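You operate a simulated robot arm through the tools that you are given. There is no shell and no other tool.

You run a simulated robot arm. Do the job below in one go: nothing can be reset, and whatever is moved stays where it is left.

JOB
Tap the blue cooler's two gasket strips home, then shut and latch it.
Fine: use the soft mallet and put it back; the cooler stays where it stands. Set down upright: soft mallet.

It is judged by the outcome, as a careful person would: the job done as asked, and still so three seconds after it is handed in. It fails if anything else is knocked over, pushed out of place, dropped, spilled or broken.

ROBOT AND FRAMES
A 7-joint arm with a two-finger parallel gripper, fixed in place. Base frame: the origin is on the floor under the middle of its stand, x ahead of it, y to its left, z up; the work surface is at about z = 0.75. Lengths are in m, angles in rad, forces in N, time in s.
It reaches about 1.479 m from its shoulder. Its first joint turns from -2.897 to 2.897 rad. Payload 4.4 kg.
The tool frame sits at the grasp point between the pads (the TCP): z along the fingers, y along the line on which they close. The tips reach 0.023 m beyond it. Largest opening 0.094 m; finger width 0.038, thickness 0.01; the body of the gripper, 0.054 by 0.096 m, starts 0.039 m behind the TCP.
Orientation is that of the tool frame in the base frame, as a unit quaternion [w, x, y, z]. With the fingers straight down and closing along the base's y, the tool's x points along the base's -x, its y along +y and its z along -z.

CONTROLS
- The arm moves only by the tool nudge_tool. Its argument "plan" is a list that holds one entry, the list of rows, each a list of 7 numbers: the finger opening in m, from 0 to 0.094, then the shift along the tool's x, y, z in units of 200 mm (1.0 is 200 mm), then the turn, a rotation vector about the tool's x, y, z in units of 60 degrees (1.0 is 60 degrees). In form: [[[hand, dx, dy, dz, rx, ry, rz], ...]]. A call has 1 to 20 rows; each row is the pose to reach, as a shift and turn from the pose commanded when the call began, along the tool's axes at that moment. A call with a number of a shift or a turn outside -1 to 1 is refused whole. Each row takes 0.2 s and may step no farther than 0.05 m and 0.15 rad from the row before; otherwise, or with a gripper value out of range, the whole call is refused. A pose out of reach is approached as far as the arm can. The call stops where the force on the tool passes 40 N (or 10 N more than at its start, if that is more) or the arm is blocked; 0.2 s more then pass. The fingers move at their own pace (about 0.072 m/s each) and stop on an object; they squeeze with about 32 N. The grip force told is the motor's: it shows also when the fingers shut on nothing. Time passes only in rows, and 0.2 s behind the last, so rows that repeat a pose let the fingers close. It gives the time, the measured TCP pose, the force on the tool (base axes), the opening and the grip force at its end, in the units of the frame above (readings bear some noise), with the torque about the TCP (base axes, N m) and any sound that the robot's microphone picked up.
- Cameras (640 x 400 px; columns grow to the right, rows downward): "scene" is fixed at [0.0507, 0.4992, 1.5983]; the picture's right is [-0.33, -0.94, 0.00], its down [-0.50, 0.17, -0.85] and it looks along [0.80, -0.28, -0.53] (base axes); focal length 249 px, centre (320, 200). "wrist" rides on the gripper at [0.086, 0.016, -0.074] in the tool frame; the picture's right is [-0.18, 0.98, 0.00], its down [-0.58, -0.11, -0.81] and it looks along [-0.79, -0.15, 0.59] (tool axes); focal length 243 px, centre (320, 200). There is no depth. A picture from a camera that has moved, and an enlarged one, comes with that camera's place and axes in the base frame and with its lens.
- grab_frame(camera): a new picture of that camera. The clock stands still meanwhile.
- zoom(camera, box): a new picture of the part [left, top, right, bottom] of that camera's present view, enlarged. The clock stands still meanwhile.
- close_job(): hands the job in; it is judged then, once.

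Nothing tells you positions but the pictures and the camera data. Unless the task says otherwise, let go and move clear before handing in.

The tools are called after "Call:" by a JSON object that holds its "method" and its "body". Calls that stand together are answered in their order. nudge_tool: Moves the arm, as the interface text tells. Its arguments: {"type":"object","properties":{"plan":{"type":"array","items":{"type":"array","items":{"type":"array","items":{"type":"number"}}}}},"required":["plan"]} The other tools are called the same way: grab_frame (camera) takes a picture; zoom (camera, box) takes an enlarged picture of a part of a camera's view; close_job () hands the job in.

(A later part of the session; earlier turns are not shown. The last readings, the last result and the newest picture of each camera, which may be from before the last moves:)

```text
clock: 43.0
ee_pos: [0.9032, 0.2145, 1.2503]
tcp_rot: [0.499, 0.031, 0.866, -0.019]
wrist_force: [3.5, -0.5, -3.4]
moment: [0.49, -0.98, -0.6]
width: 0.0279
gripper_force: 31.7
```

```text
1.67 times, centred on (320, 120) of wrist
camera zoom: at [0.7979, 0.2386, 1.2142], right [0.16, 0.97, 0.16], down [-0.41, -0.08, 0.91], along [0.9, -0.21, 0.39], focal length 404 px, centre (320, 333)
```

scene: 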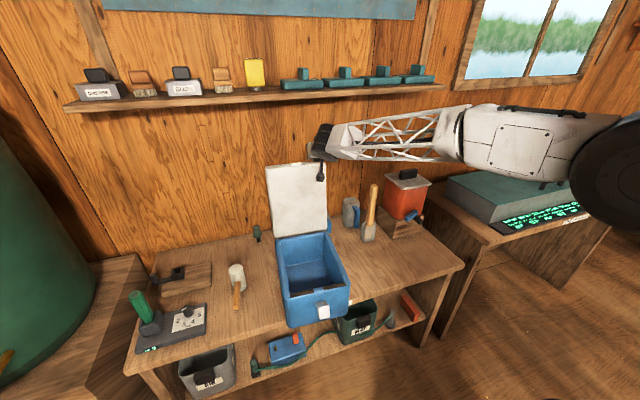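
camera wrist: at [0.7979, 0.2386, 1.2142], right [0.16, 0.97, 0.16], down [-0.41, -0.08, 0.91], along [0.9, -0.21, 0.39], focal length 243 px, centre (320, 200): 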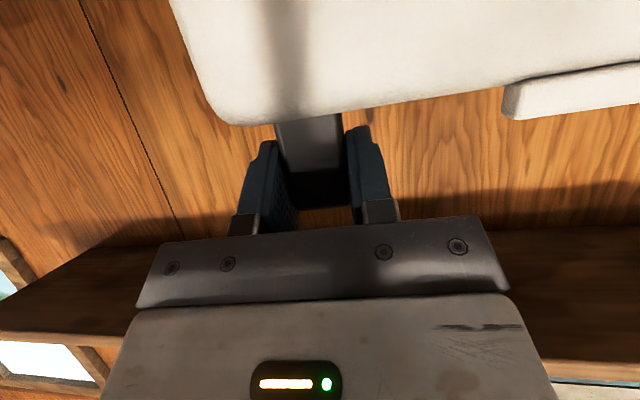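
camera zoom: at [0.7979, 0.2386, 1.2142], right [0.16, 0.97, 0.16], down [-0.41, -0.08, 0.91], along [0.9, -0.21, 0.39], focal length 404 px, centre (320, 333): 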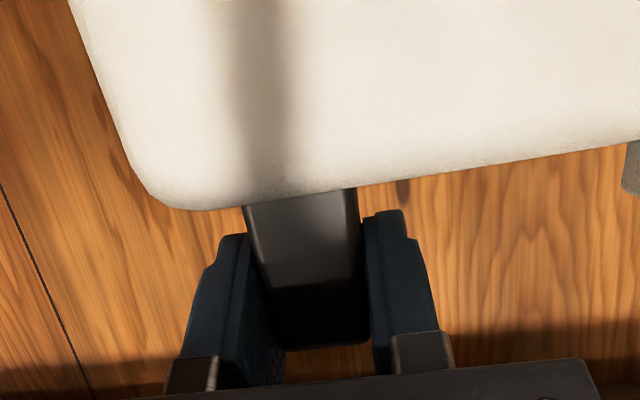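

The cooler slid roughly 10 cm toward me and overhangs the bench edge a little; it is still upright. I retrace the same path in a small step, since the grip still holds the lid rigidly, and watch for any tipping.

Call:
{"method": "nudge_tool", "body": {"plan": [[[0.01, -0.015, 0, 0.021, 0, 0, 0], [0.01, -0.029, 0, 0.042, 0, 0, 0], [0.01, -0.043, 0, 0.063, 0, 0, 0], [0.01, -0.0575, 0, 0.084, 0, 0, 0]]]}}

Call:
{"method": "zoom", "body": {"camera": "scene", "box": [240, 130, 360, 340]}}

Call:
{"method": "zoom", "body": {"camera": "scene", "box": [270, 270, 370, 335]}}

```text
clock: 44.0
ee_pos: [0.9242, 0.2128, 1.2505]
tcp_rot: [0.499, 0.032, 0.866, -0.019]
wrist_force: [-2.2, 1.2, -7.8]
moment: [-0.21, 0.04, 0.29]
width: 0.0279
gripper_force: 31.9
```

```text
1.90 times, centred on (300, 235) of scene
camera zoom: at [0.0507, 0.4992, 1.5983], right [-0.33, -0.94, 0.0], down [-0.5, 0.17, -0.85], along [0.8, -0.28, -0.53], focal length 475 px, centre (358, 133)
```

zoom: 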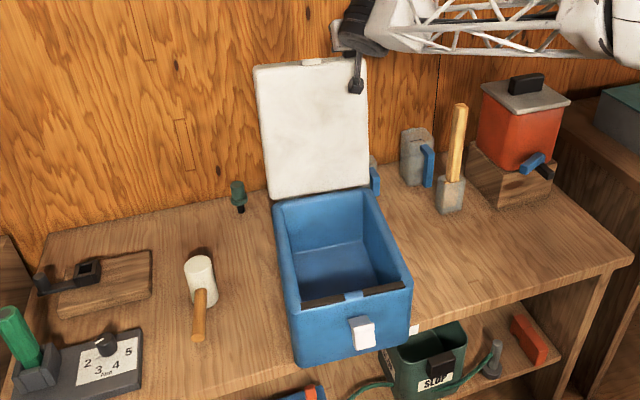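

```text
6.15 times, centred on (320, 302) of scene
camera zoom: at [0.0507, 0.4992, 1.5983], right [-0.33, -0.94, 0.0], down [-0.5, 0.17, -0.85], along [0.8, -0.28, -0.53], focal length 1534 px, centre (320, -431)
```

zoom: 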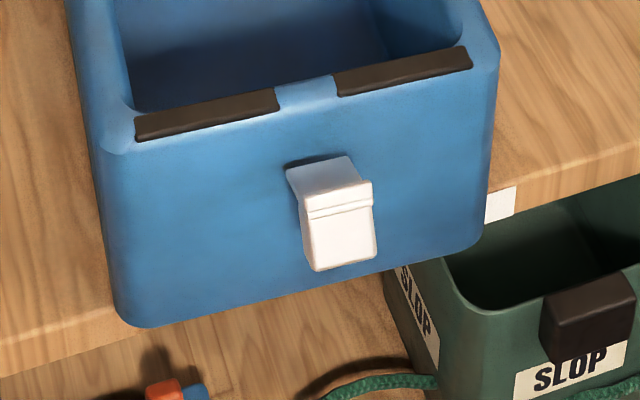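

It slides back cleanly without tipping (about 2 cm recovered). I continue retracing to the starting point.

Call:
{"method": "nudge_tool", "body": {"plan": [[[0.01, -0.027, 0, 0.042, 0, 0, 0], [0.01, -0.055, 0, 0.085, 0, 0, 0], [0.01, -0.078, 0, 0.129, 0, 0, 0], [0.01, -0.1, 0, 0.173, 0, 0, 0], [0.01, -0.122, 0, 0.217, 0, 0, 0], [0.01, -0.1435, 0, 0.2615, 0, 0, 0]]]}}

Call:
{"method": "zoom", "body": {"camera": "scene", "box": [240, 130, 360, 340]}}

Call:
{"method": "zoom", "body": {"camera": "scene", "box": [284, 254, 344, 294]}}

```text
clock: 45.4
ee_pos: [0.9817, 0.2091, 1.2487]
tcp_rot: [0.499, 0.032, 0.866, -0.019]
wrist_force: [-0.9, 0.5, -7.7]
moment: [-0.01, 0.02, 0.19]
width: 0.028
gripper_force: 32.0
```

```text
1.90 times, centred on (300, 235) of scene
camera zoom: at [0.0507, 0.4992, 1.5983], right [-0.33, -0.94, 0.0], down [-0.5, 0.17, -0.85], along [0.8, -0.28, -0.53], focal length 475 px, centre (358, 133)
```

zoom: 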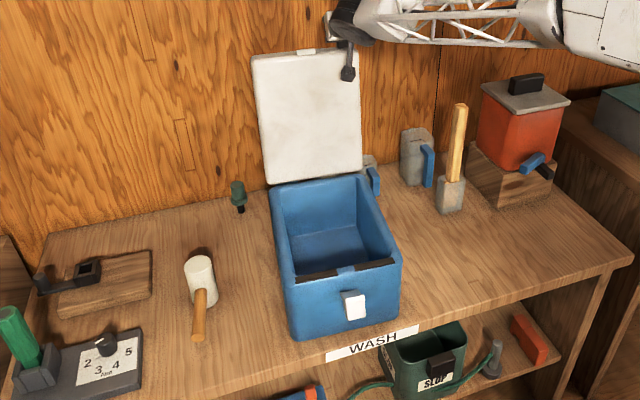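

```text
10.00 times, centred on (314, 274) of scene
camera zoom: at [0.0507, 0.4992, 1.5983], right [-0.33, -0.94, 0.0], down [-0.5, 0.17, -0.85], along [0.8, -0.28, -0.53], focal length 2493 px, centre (380, -540)
```

zoom: 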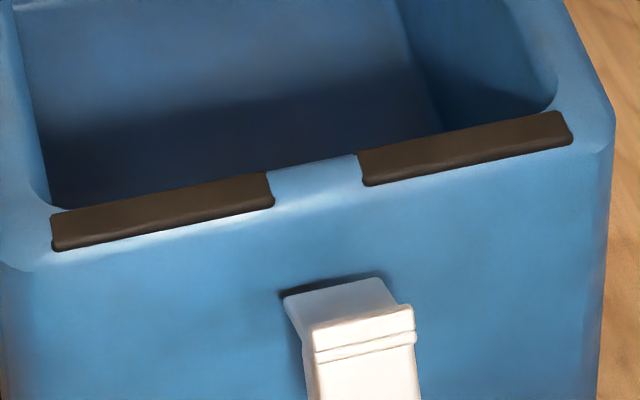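

Nearly there: the cooler needs about 2.2 cm more. I continue another 2 cm and compare with my reference picture.

Call:
{"method": "nudge_tool", "body": {"plan": [[[0.01, -0.009, 0, 0.024, 0, 0, 0], [0.01, -0.018, 0, 0.048, 0, 0, 0], [0.01, -0.027, 0, 0.072, 0, 0, 0], [0.01, -0.0355, 0, 0.0955, 0, 0, 0]]]}}

Call:
{"method": "zoom", "body": {"camera": "scene", "box": [284, 254, 344, 294]}}

Call:
{"method": "zoom", "body": {"camera": "scene", "box": [240, 130, 360, 310]}}

```text
clock: 46.4
ee_pos: [1.003, 0.2078, 1.2464]
tcp_rot: [0.499, 0.031, 0.866, -0.018]
wrist_force: [-2.8, 0.0, -3.5]
moment: [0.2, 0.63, 0.01]
width: 0.0279
gripper_force: 31.8
```

```text
10.00 times, centred on (314, 274) of scene
camera zoom: at [0.0507, 0.4992, 1.5983], right [-0.33, -0.94, 0.0], down [-0.5, 0.17, -0.85], along [0.8, -0.28, -0.53], focal length 2493 px, centre (380, -540)
```

zoom: 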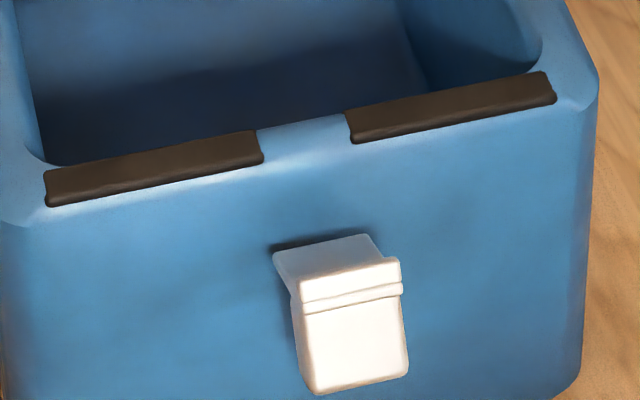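

```text
2.22 times, centred on (300, 220) of scene
camera zoom: at [0.0507, 0.4992, 1.5983], right [-0.33, -0.94, 0.0], down [-0.5, 0.17, -0.85], along [0.8, -0.28, -0.53], focal length 554 px, centre (364, 156)
```

zoom: 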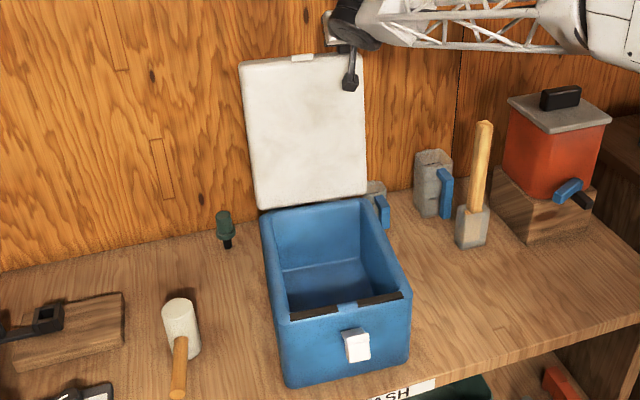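

The cooler is now within about 6 mm in x and 8 mm in y of its original place. I push the last bit in x, then release the tab and back the hand away.

Call:
{"method": "nudge_tool", "body": {"plan": [[[0.01, -0.0055, 0, 0.0145, 0, 0, 0], [0.01, -0.011, 0, 0.0295, 0, 0, 0], [0.01, -0.011, 0, 0.0295, 0, 0, 0]]]}}

Call:
{"method": "zoom", "body": {"camera": "scene", "box": [284, 254, 344, 294]}}

```text
clock: 47.2
ee_pos: [1.0083, 0.2064, 1.2457]
tcp_rot: [0.499, 0.032, 0.866, -0.019]
wrist_force: [-2.7, 0.4, -1.8]
moment: [0.18, 1.02, 0.33]
width: 0.0279
gripper_force: 32.0
```

```text
10.00 times, centred on (314, 274) of scene
camera zoom: at [0.0507, 0.4992, 1.5983], right [-0.33, -0.94, 0.0], down [-0.5, 0.17, -0.85], along [0.8, -0.28, -0.53], focal length 2493 px, centre (380, -540)
```

zoom: 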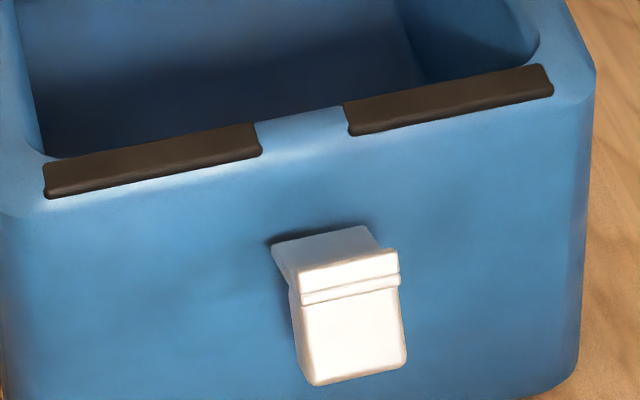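

Good: x is within about 2–3 mm. I open the gripper and back away.

Call:
{"method": "nudge_tool", "body": {"plan": [[[0.04, 0, 0, 0, 0, 0, 0], [0.06, 0, 0, 0, 0, 0, 0], [0.07, 0, 0, 0, 0, 0, 0], [0.07, 0, 0, -0.15, 0, 0, 0], [0.07, 0, 0, -0.4, 0, 0, 0], [0.07, 0, 0, -0.64, 0, 0, 0], [0.07, 0, 0, -0.8, 0, 0, 0]]]}}

Call:
{"method": "grab_frame", "body": {"camera": "scene"}}

Call:
{"method": "zoom", "body": {"camera": "scene", "box": [284, 254, 344, 294]}}

Call:
{"method": "zoom", "body": {"camera": "scene", "box": [240, 130, 360, 310]}}

Call:
{"method": "grab_frame", "body": {"camera": "wrist"}}

```text
clock: 48.8
ee_pos: [0.8712, 0.219, 1.3242]
tcp_rot: [0.498, 0.031, 0.866, -0.018]
wrist_force: [-0.1, 0.0, 0.1]
moment: [0.02, -0.06, 0.01]
width: 0.0701
gripper_force: 0.1
```

```text
taken
```

scene: 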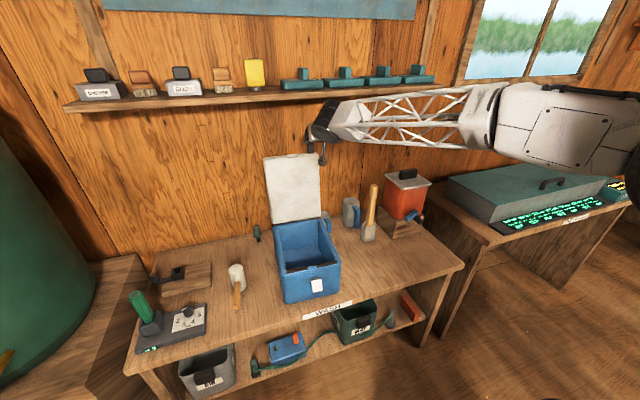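

```text
10.00 times, centred on (314, 274) of scene
camera zoom: at [0.0507, 0.4992, 1.5983], right [-0.33, -0.94, 0.0], down [-0.5, 0.17, -0.85], along [0.8, -0.28, -0.53], focal length 2493 px, centre (380, -540)
```

zoom: 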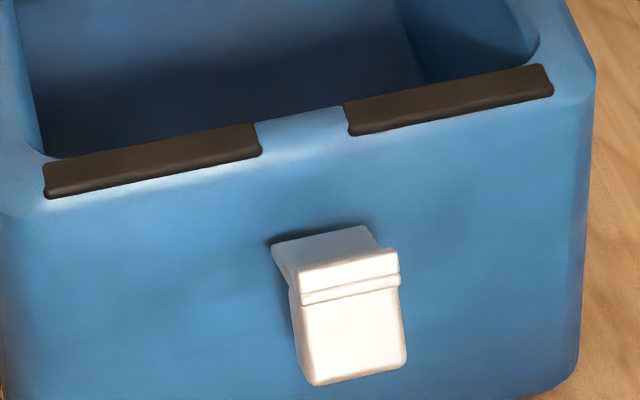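

```text
2.22 times, centred on (300, 220) of scene
camera zoom: at [0.0507, 0.4992, 1.5983], right [-0.33, -0.94, 0.0], down [-0.5, 0.17, -0.85], along [0.8, -0.28, -0.53], focal length 554 px, centre (364, 156)
```

zoom: 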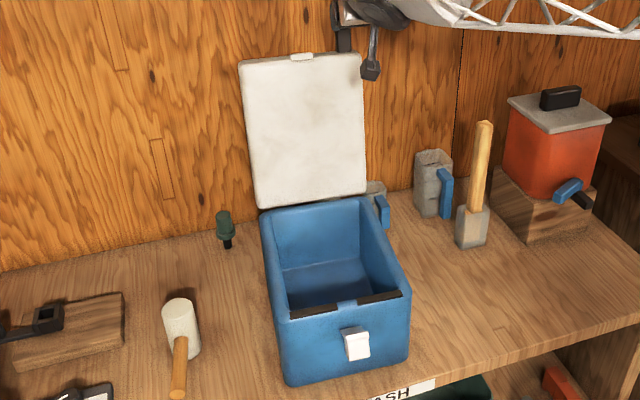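

```text
taken
camera wrist: at [0.7653, 0.2425, 1.2871], right [0.16, 0.97, 0.16], down [-0.41, -0.08, 0.91], along [0.9, -0.21, 0.39], focal length 243 px, centre (320, 200)
```

wrist: 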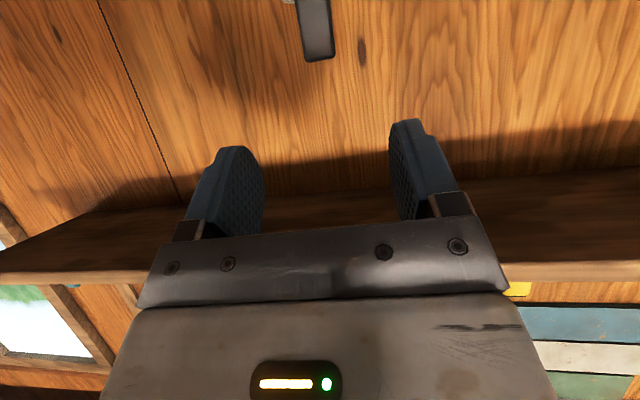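

The lid is back at its stop and the cooler is within a few mm. This time I'll pinch only the very end of the tab with the fingertip corners, so the tab can pivot freely in the grip while the lid swings. I approach for that.

Call:
{"method": "nudge_tool", "body": {"plan": [[[0.06, -0.05, -0.004, 0.15, 0, 0, 0], [0.06, -0.1035, -0.008, 0.35, 0, 0, 0], [0.06, -0.1035, -0.012, 0.55, 0, 0, 0], [0.06, -0.1035, -0.013, 0.7, 0, 0, 0], [0.06, -0.1035, -0.013, 0.751, 0, 0, 0], [0.06, -0.1035, -0.013, 0.751, 0, 0, 0]]]}}

Call:
{"method": "grab_frame", "body": {"camera": "wrist"}}

Call:
{"method": "zoom", "body": {"camera": "wrist", "box": [200, 80, 440, 240]}}

Call:
{"method": "zoom", "body": {"camera": "scene", "box": [280, 100, 340, 160]}}

```text
clock: 50.2
ee_pos: [1.0106, 0.2036, 1.2686]
tcp_rot: [0.499, 0.032, 0.866, -0.019]
wrist_force: [-0.5, -0.3, 0.1]
moment: [0.01, 0.01, -0.04]
width: 0.06
gripper_force: 0.1
```

```text
taken
camera wrist: at [0.9034, 0.2266, 1.2315], right [0.16, 0.97, 0.16], down [-0.41, -0.08, 0.91], along [0.9, -0.21, 0.39], focal length 243 px, centre (320, 200)
```

wrist: 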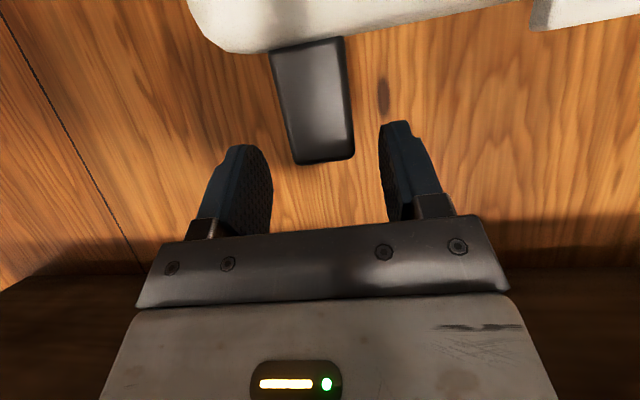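

```text
2.50 times, centred on (320, 160) of wrist
camera zoom: at [0.9034, 0.2266, 1.2315], right [0.16, 0.97, 0.16], down [-0.41, -0.08, 0.91], along [0.9, -0.21, 0.39], focal length 606 px, centre (320, 300)
```

zoom: 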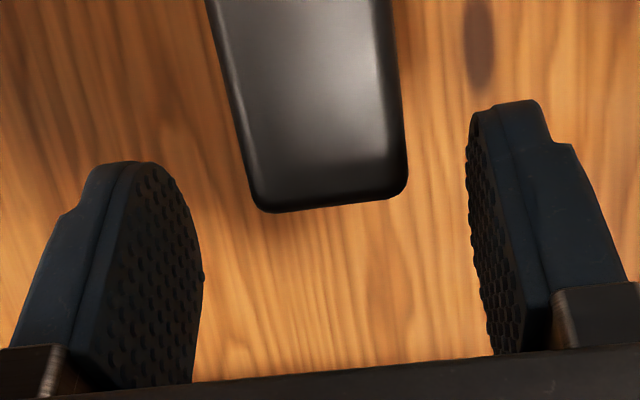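

```text
6.67 times, centred on (310, 130) of scene
camera zoom: at [0.0507, 0.4992, 1.5983], right [-0.33, -0.94, 0.0], down [-0.5, 0.17, -0.85], along [0.8, -0.28, -0.53], focal length 1662 px, centre (387, 667)
```

zoom: 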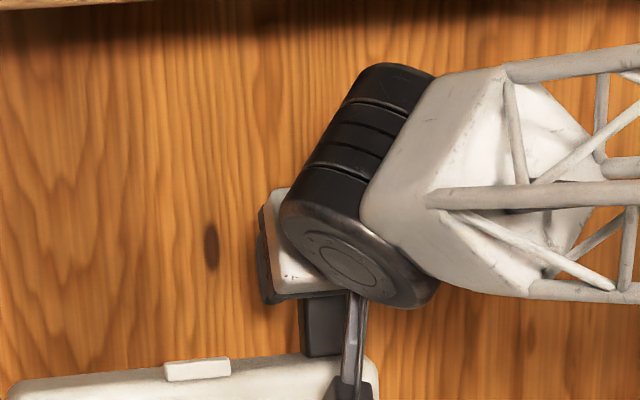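

The tab end overlaps just the rounded fingertip area. I close on it there.

Call:
{"method": "nudge_tool", "body": {"plan": [[[0.045, 0, 0, 0, 0, 0, 0], [0.03, 0, 0, 0, 0, 0, 0], [0.02, 0, 0, 0, 0, 0, 0], [0.02, 0, 0, 0, 0, 0, 0], [0.02, 0, 0, 0, 0, 0, 0]]]}}

Call:
{"method": "zoom", "body": {"camera": "wrist", "box": [200, 80, 440, 240]}}

Call:
{"method": "zoom", "body": {"camera": "scene", "box": [284, 254, 344, 294]}}

```text
clock: 51.4
ee_pos: [1.0093, 0.2023, 1.2684]
tcp_rot: [0.498, 0.031, 0.866, -0.019]
wrist_force: [0.3, 2.4, 1.3]
moment: [0.14, 0.06, -0.51]
width: 0.0281
gripper_force: 32.0
```

```text
2.50 times, centred on (320, 160) of wrist
camera zoom: at [0.9032, 0.2268, 1.2316], right [0.16, 0.97, 0.16], down [-0.41, -0.08, 0.91], along [0.9, -0.21, 0.39], focal length 606 px, centre (320, 300)
```

zoom: 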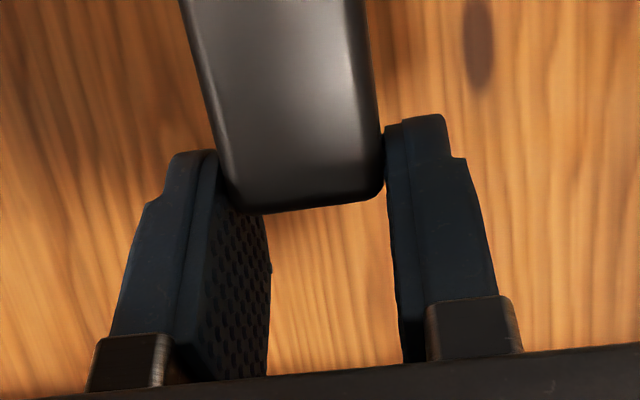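

```text
10.00 times, centred on (314, 274) of scene
camera zoom: at [0.0507, 0.4992, 1.5983], right [-0.33, -0.94, 0.0], down [-0.5, 0.17, -0.85], along [0.8, -0.28, -0.53], focal length 2493 px, centre (380, -540)
```

zoom: 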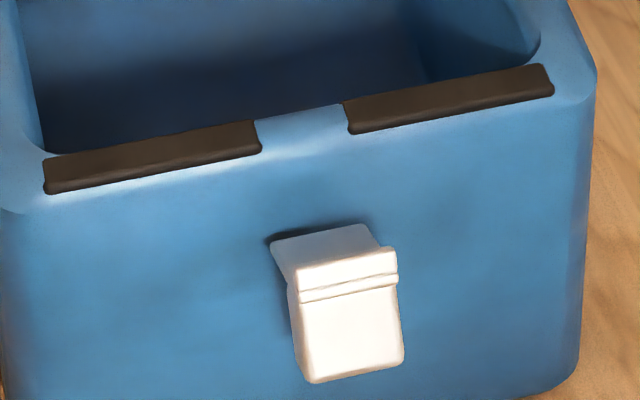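

The pinch holds the tab end (28 mm). I try a small first swing of about 6° and check the cooler doesn't follow.

Call:
{"method": "nudge_tool", "body": {"plan": [[[0.02, 0.019, 0, -0.056, 0, 0, 0], [0.02, 0.039, 0, -0.111, 0, 0, 0], [0.02, 0.0603, 0, -0.1653, 0, 0, 0], [0.02, 0.0603, 0, -0.1653, 0, 0, 0]]]}}

Call:
{"method": "zoom", "body": {"camera": "scene", "box": [284, 254, 344, 294]}}

Call:
{"method": "zoom", "body": {"camera": "scene", "box": [240, 130, 360, 310]}}

Call:
{"method": "zoom", "body": {"camera": "wrist", "box": [200, 80, 440, 240]}}

```text
clock: 52.4
ee_pos: [0.9751, 0.2061, 1.2733]
tcp_rot: [0.499, 0.031, 0.866, -0.019]
wrist_force: [-2.0, 0.5, -0.4]
moment: [-0.02, 0.29, 0.21]
width: 0.0279
gripper_force: 31.8
```

```text
10.00 times, centred on (314, 274) of scene
camera zoom: at [0.0507, 0.4992, 1.5983], right [-0.33, -0.94, 0.0], down [-0.5, 0.17, -0.85], along [0.8, -0.28, -0.53], focal length 2493 px, centre (380, -540)
```

zoom: 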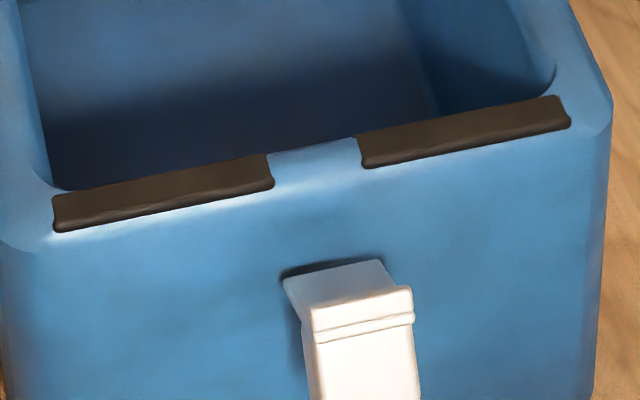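

```text
2.22 times, centred on (300, 220) of scene
camera zoom: at [0.0507, 0.4992, 1.5983], right [-0.33, -0.94, 0.0], down [-0.5, 0.17, -0.85], along [0.8, -0.28, -0.53], focal length 554 px, centre (364, 156)
```

zoom: 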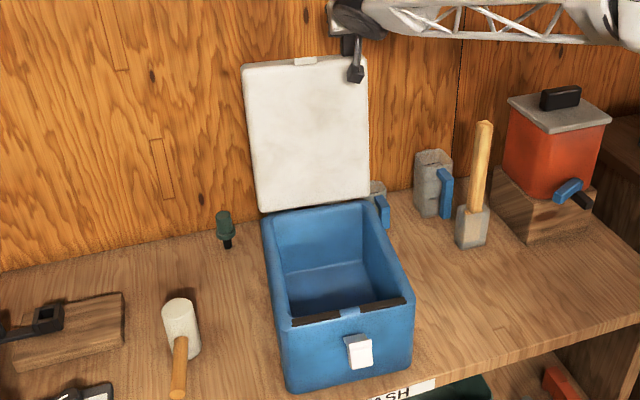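

```text
2.50 times, centred on (320, 160) of wrist
camera zoom: at [0.8693, 0.2307, 1.2369], right [0.16, 0.97, 0.16], down [-0.41, -0.08, 0.91], along [0.9, -0.21, 0.39], focal length 606 px, centre (320, 300)
```

zoom: 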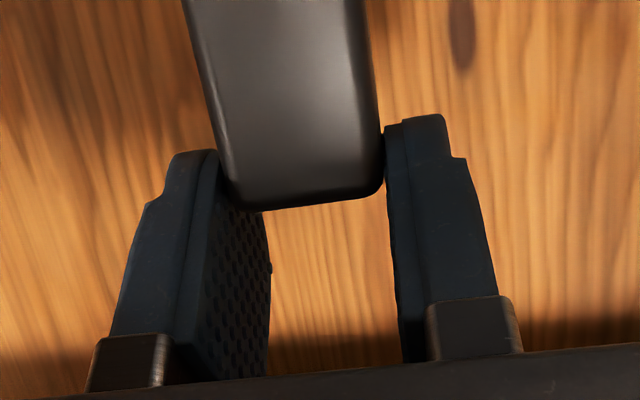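

The lid did turn about 3°, but the cooler crept 1.5 cm too, because the pinch still resists pivoting. Now I rotate the hand together with the lid about the hinge so there is no twist at the tab; I'll re-seat the cooler at the end.

Call:
{"method": "nudge_tool", "body": {"plan": [[[0.02, 0.031, 0, -0.072, 0, -0.0417, 0], [0.02, 0.0657, 0, -0.1428, 0, -0.0833, 0], [0.02, 0.103, 0, -0.2113, 0, -0.125, 0], [0.02, 0.1435, 0, -0.2786, 0, -0.1667, 0], [0.02, 0.1435, 0, -0.2786, 0, -0.1667, 0]]]}}

Call:
{"method": "zoom", "body": {"camera": "scene", "box": [284, 254, 344, 294]}}

Call:
{"method": "zoom", "body": {"camera": "scene", "box": [240, 130, 360, 310]}}

Call:
{"method": "grab_frame", "body": {"camera": "wrist"}}

```text
clock: 53.6
ee_pos: [0.9114, 0.2119, 1.2788]
tcp_rot: [0.572, 0.029, 0.82, -0.022]
wrist_force: [0.4, -0.3, 1.0]
moment: [0.06, -0.12, -0.1]
width: 0.0279
gripper_force: 32.0
```

```text
10.00 times, centred on (314, 274) of scene
camera zoom: at [0.0507, 0.4992, 1.5983], right [-0.33, -0.94, 0.0], down [-0.5, 0.17, -0.85], along [0.8, -0.28, -0.53], focal length 2493 px, centre (380, -540)
```

zoom: 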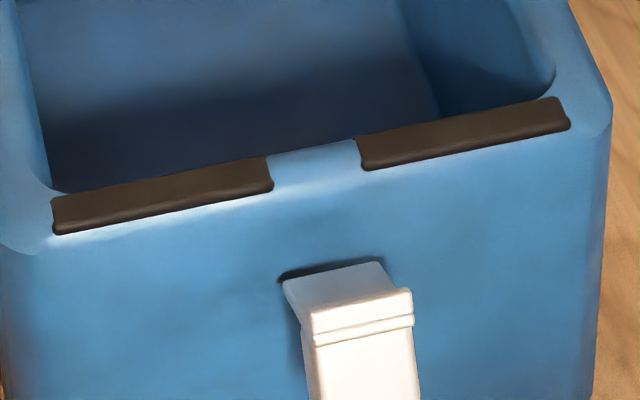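

```text
2.22 times, centred on (300, 220) of scene
camera zoom: at [0.0507, 0.4992, 1.5983], right [-0.33, -0.94, 0.0], down [-0.5, 0.17, -0.85], along [0.8, -0.28, -0.53], focal length 554 px, centre (364, 156)
```

zoom: 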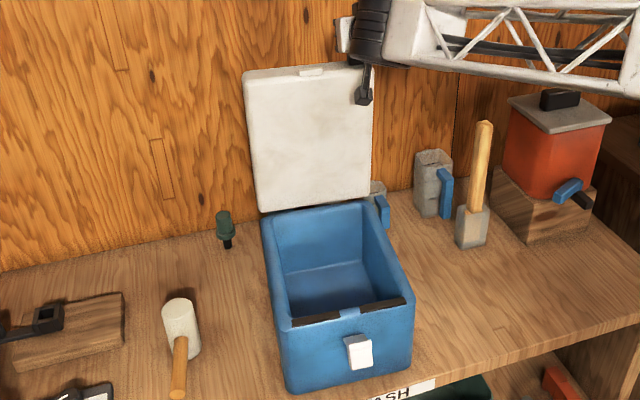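

```text
taken
camera wrist: at [0.8147, 0.2354, 1.223], right [0.13, 0.98, 0.17], down [-0.56, -0.07, 0.82], along [0.81, -0.21, 0.54], focal length 243 px, centre (320, 200)
```

wrist: 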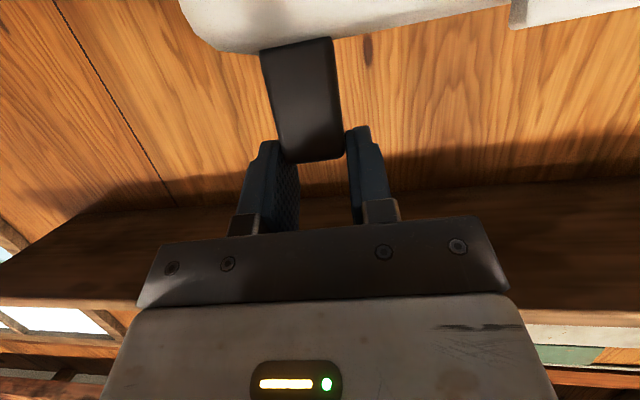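

Excellent: the lid turned 10° with near-zero force and the cooler stayed put. I continue the same rigid rotation 15° further, past vertical.

Call:
{"method": "nudge_tool", "body": {"plan": [[[0.02, 0.031, 0, -0.072, 0, -0.0417, 0], [0.02, 0.0657, 0, -0.1428, 0, -0.0833, 0], [0.02, 0.103, 0, -0.2113, 0, -0.125, 0], [0.02, 0.1438, 0, -0.2792, 0, -0.1667, 0], [0.02, 0.187, 0, -0.344, 0, -0.2083, 0], [0.02, 0.233, 0, -0.409, 0, -0.25, 0], [0.02, 0.233, 0, -0.409, 0, -0.25, 0]]]}}

Call:
{"method": "zoom", "body": {"camera": "scene", "box": [284, 254, 344, 294]}}

Call:
{"method": "grab_frame", "body": {"camera": "scene"}}

Call:
{"method": "grab_frame", "body": {"camera": "wrist"}}

```text
clock: 55.2
ee_pos: [0.8196, 0.2193, 1.2613]
tcp_rot: [0.674, 0.026, 0.738, -0.024]
wrist_force: [-1.1, -0.5, 0.5]
moment: [0.28, 0.33, 0.25]
width: 0.0278
gripper_force: 32.4
```

```text
10.00 times, centred on (314, 274) of scene
camera zoom: at [0.0507, 0.4992, 1.5983], right [-0.33, -0.94, 0.0], down [-0.5, 0.17, -0.85], along [0.8, -0.28, -0.53], focal length 2493 px, centre (380, -540)
```

zoom: 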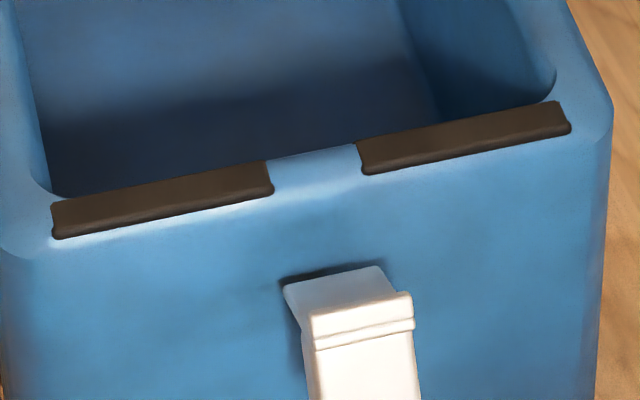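

```text
taken
```

scene: 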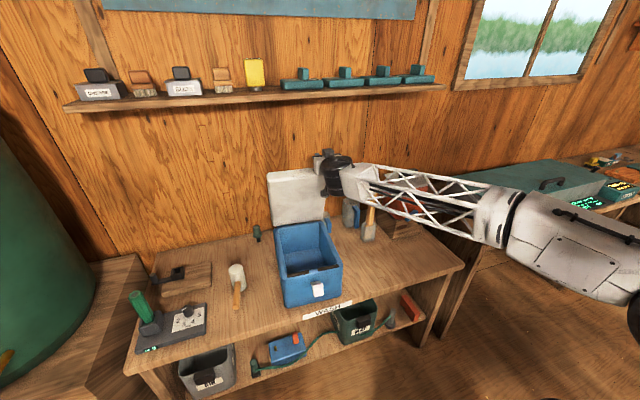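

```text
taken
camera wrist: at [0.7408, 0.2413, 1.1827], right [0.09, 0.98, 0.18], down [-0.76, -0.05, 0.65], along [0.65, -0.19, 0.74], focal length 243 px, centre (320, 200)
```

wrist: 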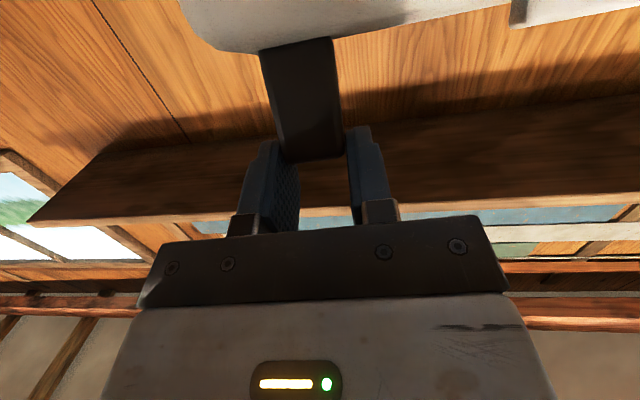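

The lid is now about 15° past vertical and the cooler moved only ~2 mm. From here I keep the hand's orientation and lower the lid along the arc, letting the tab pivot with gravity helping.

Call:
{"method": "nudge_tool", "body": {"plan": [[[0.02, 0.038, 0, -0.095, 0, 0, 0], [0.02, 0.0822, 0, -0.189, 0, 0, 0], [0.02, 0.1324, 0, -0.28, 0, 0, 0], [0.02, 0.1873, 0, -0.368, 0, 0, 0], [0.02, 0.1873, 0, -0.368, 0, 0, 0]]]}}

Call:
{"method": "zoom", "body": {"camera": "scene", "box": [284, 254, 344, 294]}}

Call:
{"method": "zoom", "body": {"camera": "scene", "box": [240, 130, 360, 310]}}

Call:
{"method": "grab_frame", "body": {"camera": "wrist"}}

```text
clock: 56.4
ee_pos: [0.7427, 0.2251, 1.2321]
tcp_rot: [0.675, 0.027, 0.737, -0.025]
wrist_force: [-3.3, 1.9, 9.4]
moment: [-0.04, -0.54, -0.02]
width: 0.028
gripper_force: 32.0
```

```text
10.00 times, centred on (314, 274) of scene
camera zoom: at [0.0507, 0.4992, 1.5983], right [-0.33, -0.94, 0.0], down [-0.5, 0.17, -0.85], along [0.8, -0.28, -0.53], focal length 2493 px, centre (380, -540)
```

zoom: 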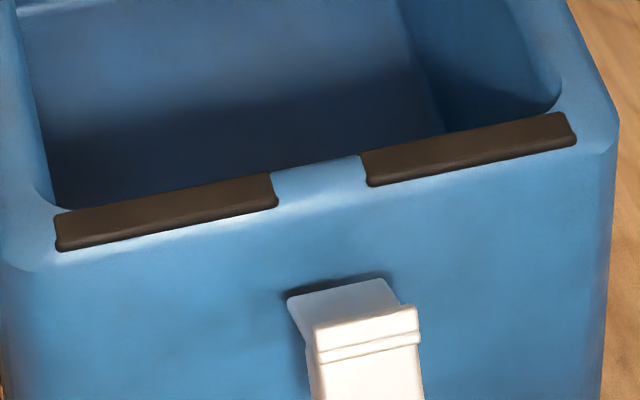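

```text
2.22 times, centred on (300, 220) of scene
camera zoom: at [0.0507, 0.4992, 1.5983], right [-0.33, -0.94, 0.0], down [-0.5, 0.17, -0.85], along [0.8, -0.28, -0.53], focal length 554 px, centre (364, 156)
```

zoom: 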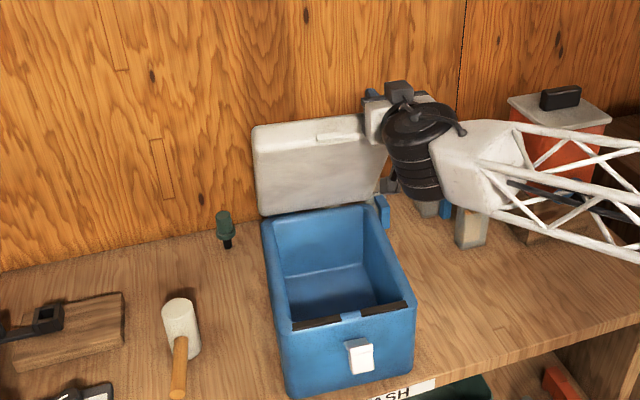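

```text
taken
camera wrist: at [0.6638, 0.2467, 1.1528], right [0.09, 0.98, 0.18], down [-0.76, -0.05, 0.65], along [0.65, -0.2, 0.74], focal length 243 px, centre (320, 200)
```

wrist: 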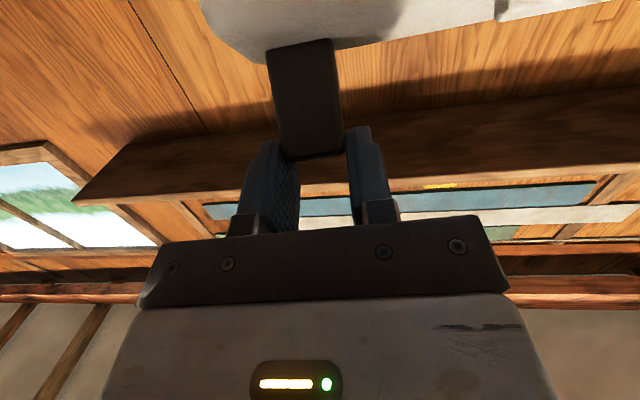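

The lid is at about 29° and going well; the force (−3, 0, +9) says I'm pressing slightly toward the hinge, so I ease the radius out a couple of mm and continue.

Call:
{"method": "nudge_tool", "body": {"plan": [[[0.02, 0.0406, 0, -0.0907, 0, 0, 0], [0.02, 0.102, 0, -0.1683, 0, 0, 0], [0.02, 0.1711, 0, -0.246, 0, 0, 0], [0.02, 0.2453, 0, -0.3193, 0, 0, 0], [0.02, 0.2453, 0, -0.3193, 0, 0, 0]]]}}

Call:
{"method": "zoom", "body": {"camera": "scene", "box": [284, 254, 344, 294]}}

Call:
{"method": "zoom", "body": {"camera": "scene", "box": [240, 130, 360, 310]}}

Call:
{"method": "grab_frame", "body": {"camera": "wrist"}}

```text
clock: 57.6
ee_pos: [0.6761, 0.2297, 1.1879]
tcp_rot: [0.674, 0.027, 0.738, -0.025]
wrist_force: [-0.3, -3.0, 2.4]
moment: [-0.01, -0.71, -0.19]
width: 0.0276
gripper_force: 31.7
```

```text
10.00 times, centred on (314, 274) of scene
camera zoom: at [0.0507, 0.4992, 1.5983], right [-0.33, -0.94, 0.0], down [-0.5, 0.17, -0.85], along [0.8, -0.28, -0.53], focal length 2493 px, centre (380, -540)
```

zoom: 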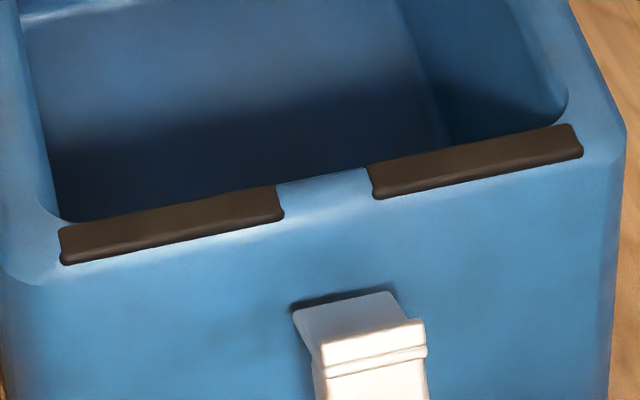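

```text
2.22 times, centred on (300, 220) of scene
camera zoom: at [0.0507, 0.4992, 1.5983], right [-0.33, -0.94, 0.0], down [-0.5, 0.17, -0.85], along [0.8, -0.28, -0.53], focal length 554 px, centre (364, 156)
```

zoom: 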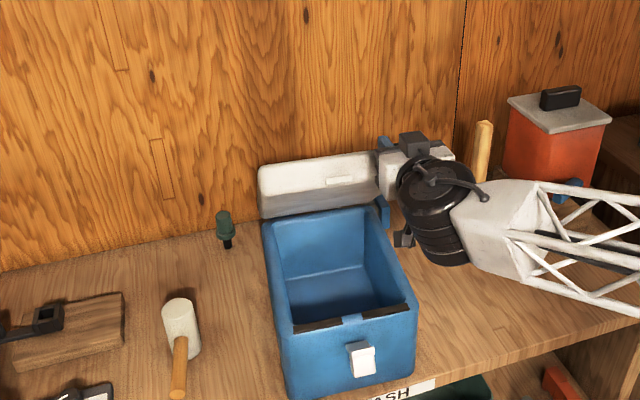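

```text
taken
camera wrist: at [0.5963, 0.251, 1.1089], right [0.09, 0.98, 0.18], down [-0.76, -0.05, 0.65], along [0.65, -0.2, 0.74], focal length 243 px, centre (320, 200)
```

wrist: 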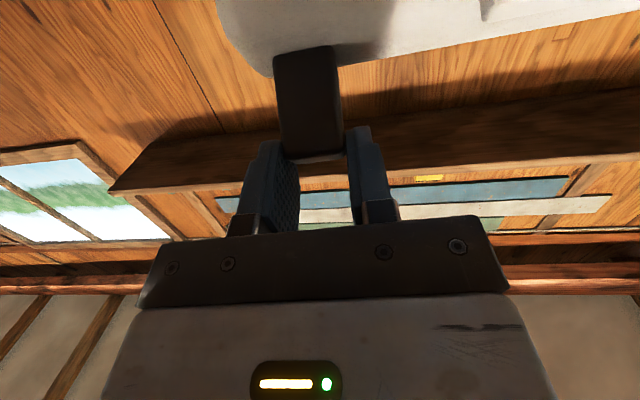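

Call:
{"method": "nudge_tool", "body": {"plan": [[[0.02, 0.0736, 0, -0.0664, 0, 0, 0], [0.02, 0.1519, 0, -0.1293, 0, 0, 0], [0.02, 0.2364, 0, -0.1886, 0, 0, 0], [0.02, 0.324, 0, -0.2432, 0, 0, 0], [0.02, 0.324, 0, -0.2432, 0, 0, 0]]]}}

Call:
{"method": "zoom", "body": {"camera": "scene", "box": [284, 254, 344, 294]}}

Call:
{"method": "grab_frame", "body": {"camera": "scene"}}

Call:
{"method": "grab_frame", "body": {"camera": "wrist"}}

```text
clock: 58.8
ee_pos: [0.6231, 0.233, 1.1262]
tcp_rot: [0.675, 0.027, 0.737, -0.026]
wrist_force: [0.0, 2.5, 1.1]
moment: [-0.06, -0.63, 0.41]
width: 0.0279
gripper_force: 32.3
```

```text
10.00 times, centred on (314, 274) of scene
camera zoom: at [0.0507, 0.4992, 1.5983], right [-0.33, -0.94, 0.0], down [-0.5, 0.17, -0.85], along [0.8, -0.28, -0.53], focal length 2493 px, centre (380, -540)
```

zoom: 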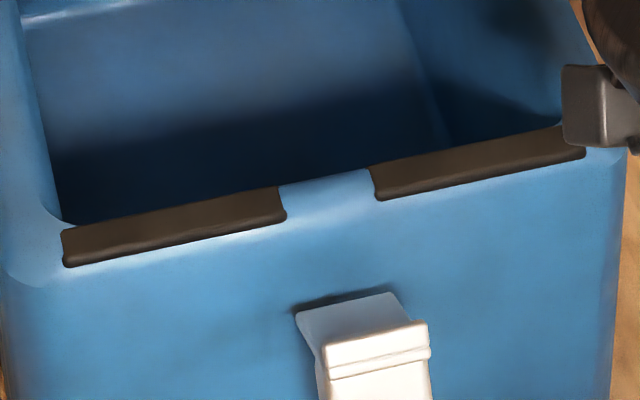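

```text
taken
```

scene: 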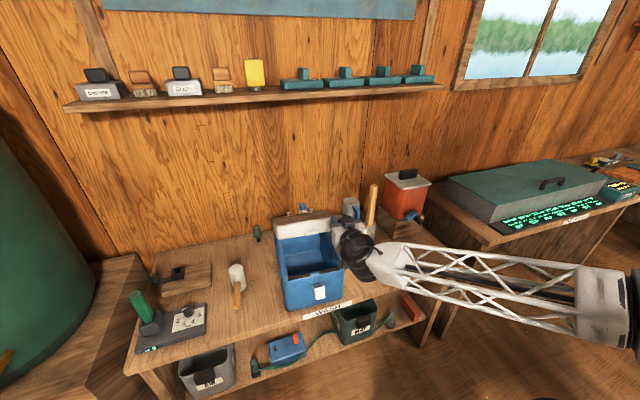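

```text
taken
camera wrist: at [0.5424, 0.2542, 1.0476], right [0.09, 0.98, 0.18], down [-0.76, -0.05, 0.65], along [0.65, -0.19, 0.74], focal length 243 px, centre (320, 200)
```

wrist: 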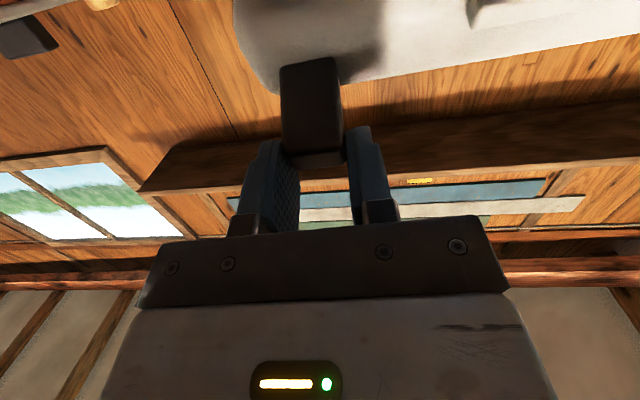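

The lid is at about 55°, tracking well, cooler steady. I keep lowering.

Call:
{"method": "nudge_tool", "body": {"plan": [[[0.02, 0.0911, 0, -0.0487, 0, 0, 0], [0.02, 0.1847, 0, -0.0917, 0, 0, 0], [0.02, 0.2808, 0, -0.1295, 0, 0, 0], [0.02, 0.3795, 0, -0.1605, 0, 0, 0], [0.02, 0.3795, 0, -0.1605, 0, 0, 0]]]}}

Call:
{"method": "zoom", "body": {"camera": "scene", "box": [250, 190, 390, 320]}}

Call:
{"method": "grab_frame", "body": {"camera": "wrist"}}

```text
clock: 60.0
ee_pos: [0.5846, 0.2359, 1.0532]
tcp_rot: [0.675, 0.026, 0.737, -0.025]
wrist_force: [-0.5, 1.4, 2.4]
moment: [0.05, -0.81, -0.22]
width: 0.0281
gripper_force: 32.1
```

```text
3.08 times, centred on (320, 255) of scene
camera zoom: at [0.0507, 0.4992, 1.5983], right [-0.33, -0.94, 0.0], down [-0.5, 0.17, -0.85], along [0.8, -0.28, -0.53], focal length 767 px, centre (320, 31)
```

zoom: 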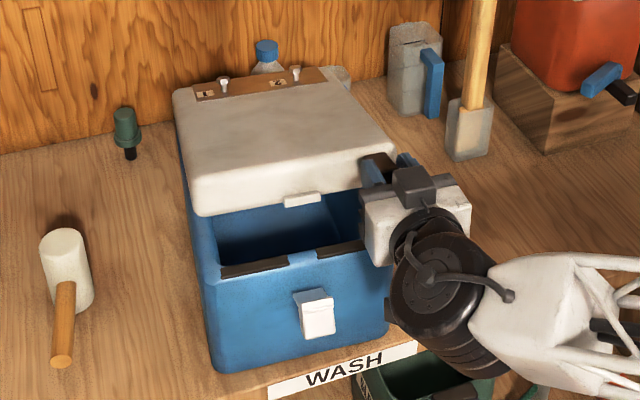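

```text
taken
camera wrist: at [0.5042, 0.2585, 0.9748], right [0.09, 0.98, 0.18], down [-0.76, -0.05, 0.65], along [0.65, -0.19, 0.74], focal length 243 px, centre (320, 200)
```

wrist: 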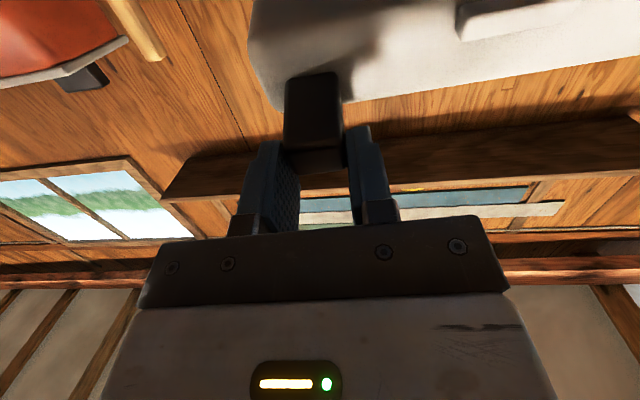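

Call:
{"method": "nudge_tool", "body": {"plan": [[[0.02, 0.1, 0, -0.026, 0, 0, 0], [0.02, 0.201, 0, -0.045, 0, 0, 0], [0.02, 0.289, 0, -0.0565, 0, 0, 0], [0.02, 0.3775, 0, -0.0634, 0, 0, 0], [0.02, 0.3775, 0, -0.0634, 0, 0, 0]]]}}

Call:
{"method": "zoom", "body": {"camera": "scene", "box": [250, 190, 390, 320]}}

Call:
{"method": "grab_frame", "body": {"camera": "wrist"}}

```text
clock: 61.2
ee_pos: [0.5648, 0.2368, 0.9794]
tcp_rot: [0.674, 0.027, 0.738, -0.026]
wrist_force: [4.0, 0.0, -0.1]
moment: [-0.04, -0.38, 0.06]
width: 0.0279
gripper_force: 32.5
```

```text
3.08 times, centred on (320, 255) of scene
camera zoom: at [0.0507, 0.4992, 1.5983], right [-0.33, -0.94, 0.0], down [-0.5, 0.17, -0.85], along [0.8, -0.28, -0.53], focal length 767 px, centre (320, 31)
```

zoom: 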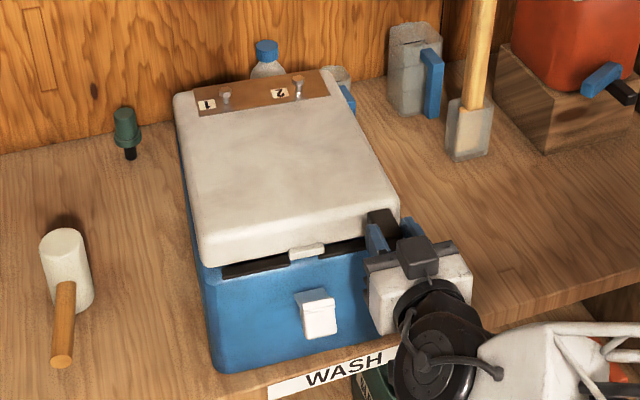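

```text
taken
camera wrist: at [0.485, 0.2588, 0.9006], right [0.09, 0.98, 0.18], down [-0.76, -0.05, 0.65], along [0.65, -0.2, 0.74], focal length 243 px, centre (320, 200)
```

wrist: 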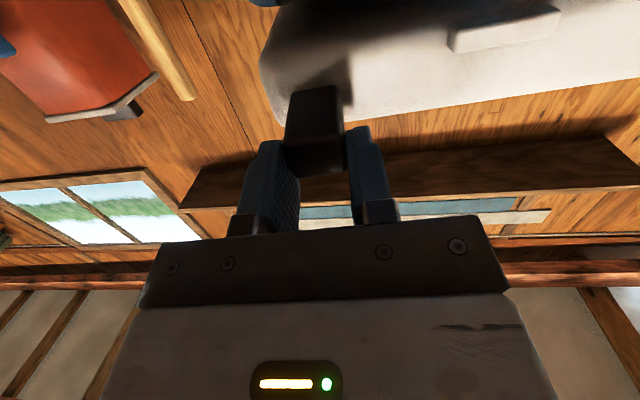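

The lid is about 8° from closed. I lower the last part slowly.

Call:
{"method": "nudge_tool", "body": {"plan": [[[0.02, 0.04, 0, 0.006, 0, 0, 0], [0.02, 0.08, 0, 0.01, 0, 0, 0], [0.02, 0.12, 0, 0.012, 0, 0, 0], [0.02, 0.15, 0, 0.014, 0, 0, 0], [0.02, 0.175, 0, 0.015, 0, 0, 0]]]}}

Call:
{"method": "zoom", "body": {"camera": "scene", "box": [250, 190, 390, 320]}}

```text
clock: 62.4
ee_pos: [0.5658, 0.2354, 0.949]
tcp_rot: [0.676, 0.027, 0.736, -0.025]
wrist_force: [-8.7, 4.3, 30.5]
moment: [-0.03, -0.12, 0.34]
width: 0.0278
gripper_force: 32.4
```

```text
3.08 times, centred on (320, 255) of scene
camera zoom: at [0.0507, 0.4992, 1.5983], right [-0.33, -0.94, 0.0], down [-0.5, 0.17, -0.85], along [0.8, -0.28, -0.53], focal length 767 px, centre (320, 31)
```

zoom: 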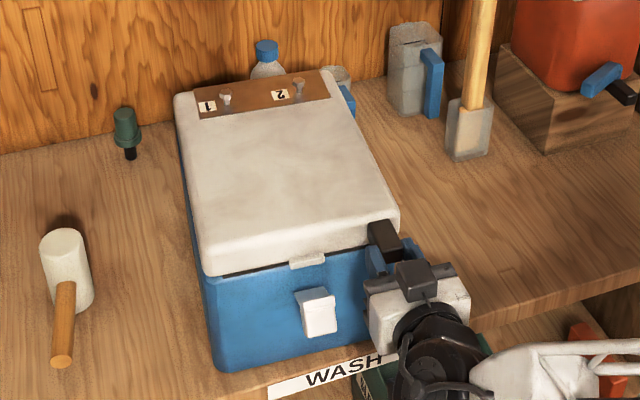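

The lid has met the cooler (30 N). I take a close look at the seam and the latch.

Call:
{"method": "zoom", "body": {"camera": "scene", "box": [290, 265, 350, 305]}}

Call:
{"method": "zoom", "body": {"camera": "scene", "box": [284, 210, 334, 240]}}

```text
10.00 times, centred on (320, 285) of scene
camera zoom: at [0.0507, 0.4992, 1.5983], right [-0.33, -0.94, 0.0], down [-0.5, 0.17, -0.85], along [0.8, -0.28, -0.53], focal length 2493 px, centre (320, -650)
```

zoom: 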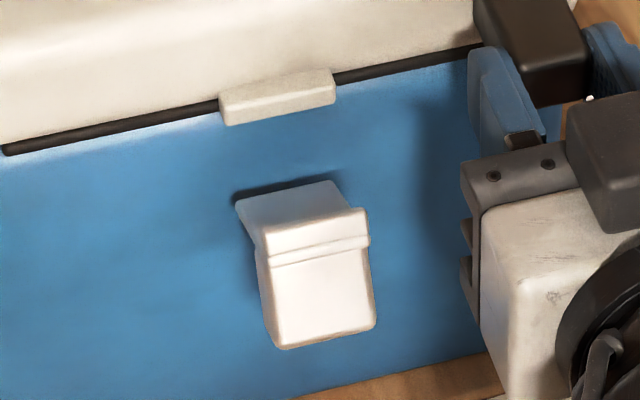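

```text
12.80 times, centred on (309, 225) of scene
camera zoom: at [0.0507, 0.4992, 1.5983], right [-0.33, -0.94, 0.0], down [-0.5, 0.17, -0.85], along [0.8, -0.28, -0.53], focal length 3191 px, centre (461, -120)
```

zoom: 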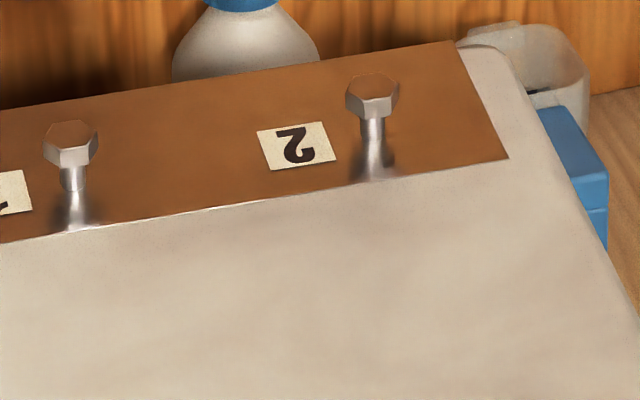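

The lid is down on the gaskets. I release the tab and back straight out.

Call:
{"method": "nudge_tool", "body": {"plan": [[[0.035, 0, 0, 0, 0, 0, 0], [0.05, 0, 0, 0, 0, 0, 0], [0.05, 0, 0, 0, 0, 0, 0], [0.05, -0.02, 0, -0.1, 0, 0, 0], [0.05, -0.04, 0, -0.25, 0, 0, 0], [0.05, -0.1, 0, -0.4, 0, 0, 0]]]}}

Call:
{"method": "grab_frame", "body": {"camera": "scene"}}

Call:
{"method": "zoom", "body": {"camera": "scene", "box": [250, 190, 390, 320]}}

Call:
{"method": "grab_frame", "body": {"camera": "wrist"}}

```text
clock: 63.8
ee_pos: [0.4856, 0.2426, 0.9711]
tcp_rot: [0.674, 0.026, 0.738, -0.025]
wrist_force: [0.5, -0.4, -0.1]
moment: [0.03, 0.0, 0.01]
width: 0.0499
gripper_force: 0.2
```

```text
taken
```

scene: 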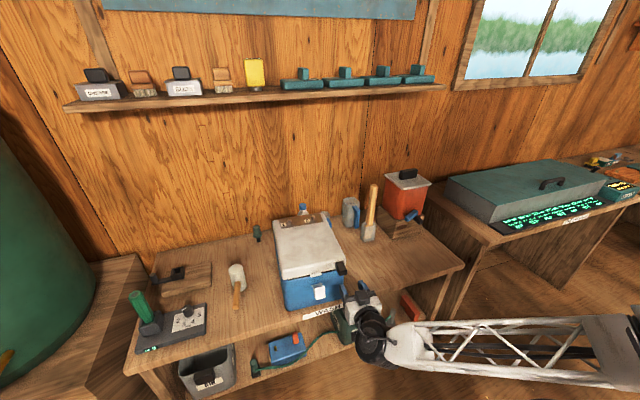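

```text
3.08 times, centred on (320, 255) of scene
camera zoom: at [0.0507, 0.4992, 1.5983], right [-0.33, -0.94, 0.0], down [-0.5, 0.17, -0.85], along [0.8, -0.28, -0.53], focal length 767 px, centre (320, 31)
```

zoom: 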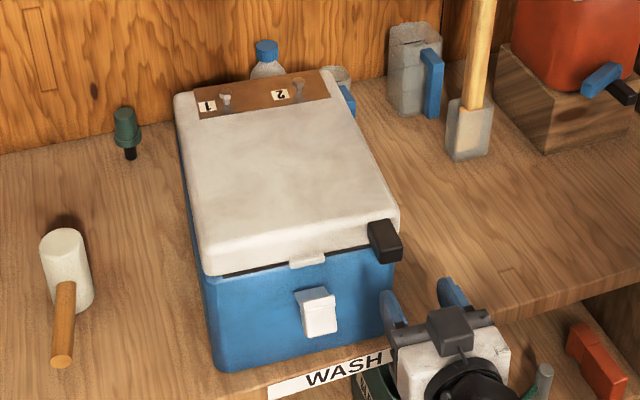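

```text
taken
camera wrist: at [0.4058, 0.2641, 0.8919], right [0.09, 0.98, 0.18], down [-0.76, -0.05, 0.65], along [0.65, -0.19, 0.74], focal length 243 px, centre (320, 200)
```

wrist: 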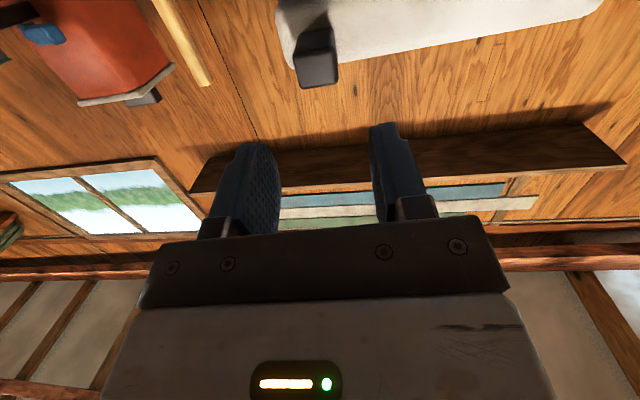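

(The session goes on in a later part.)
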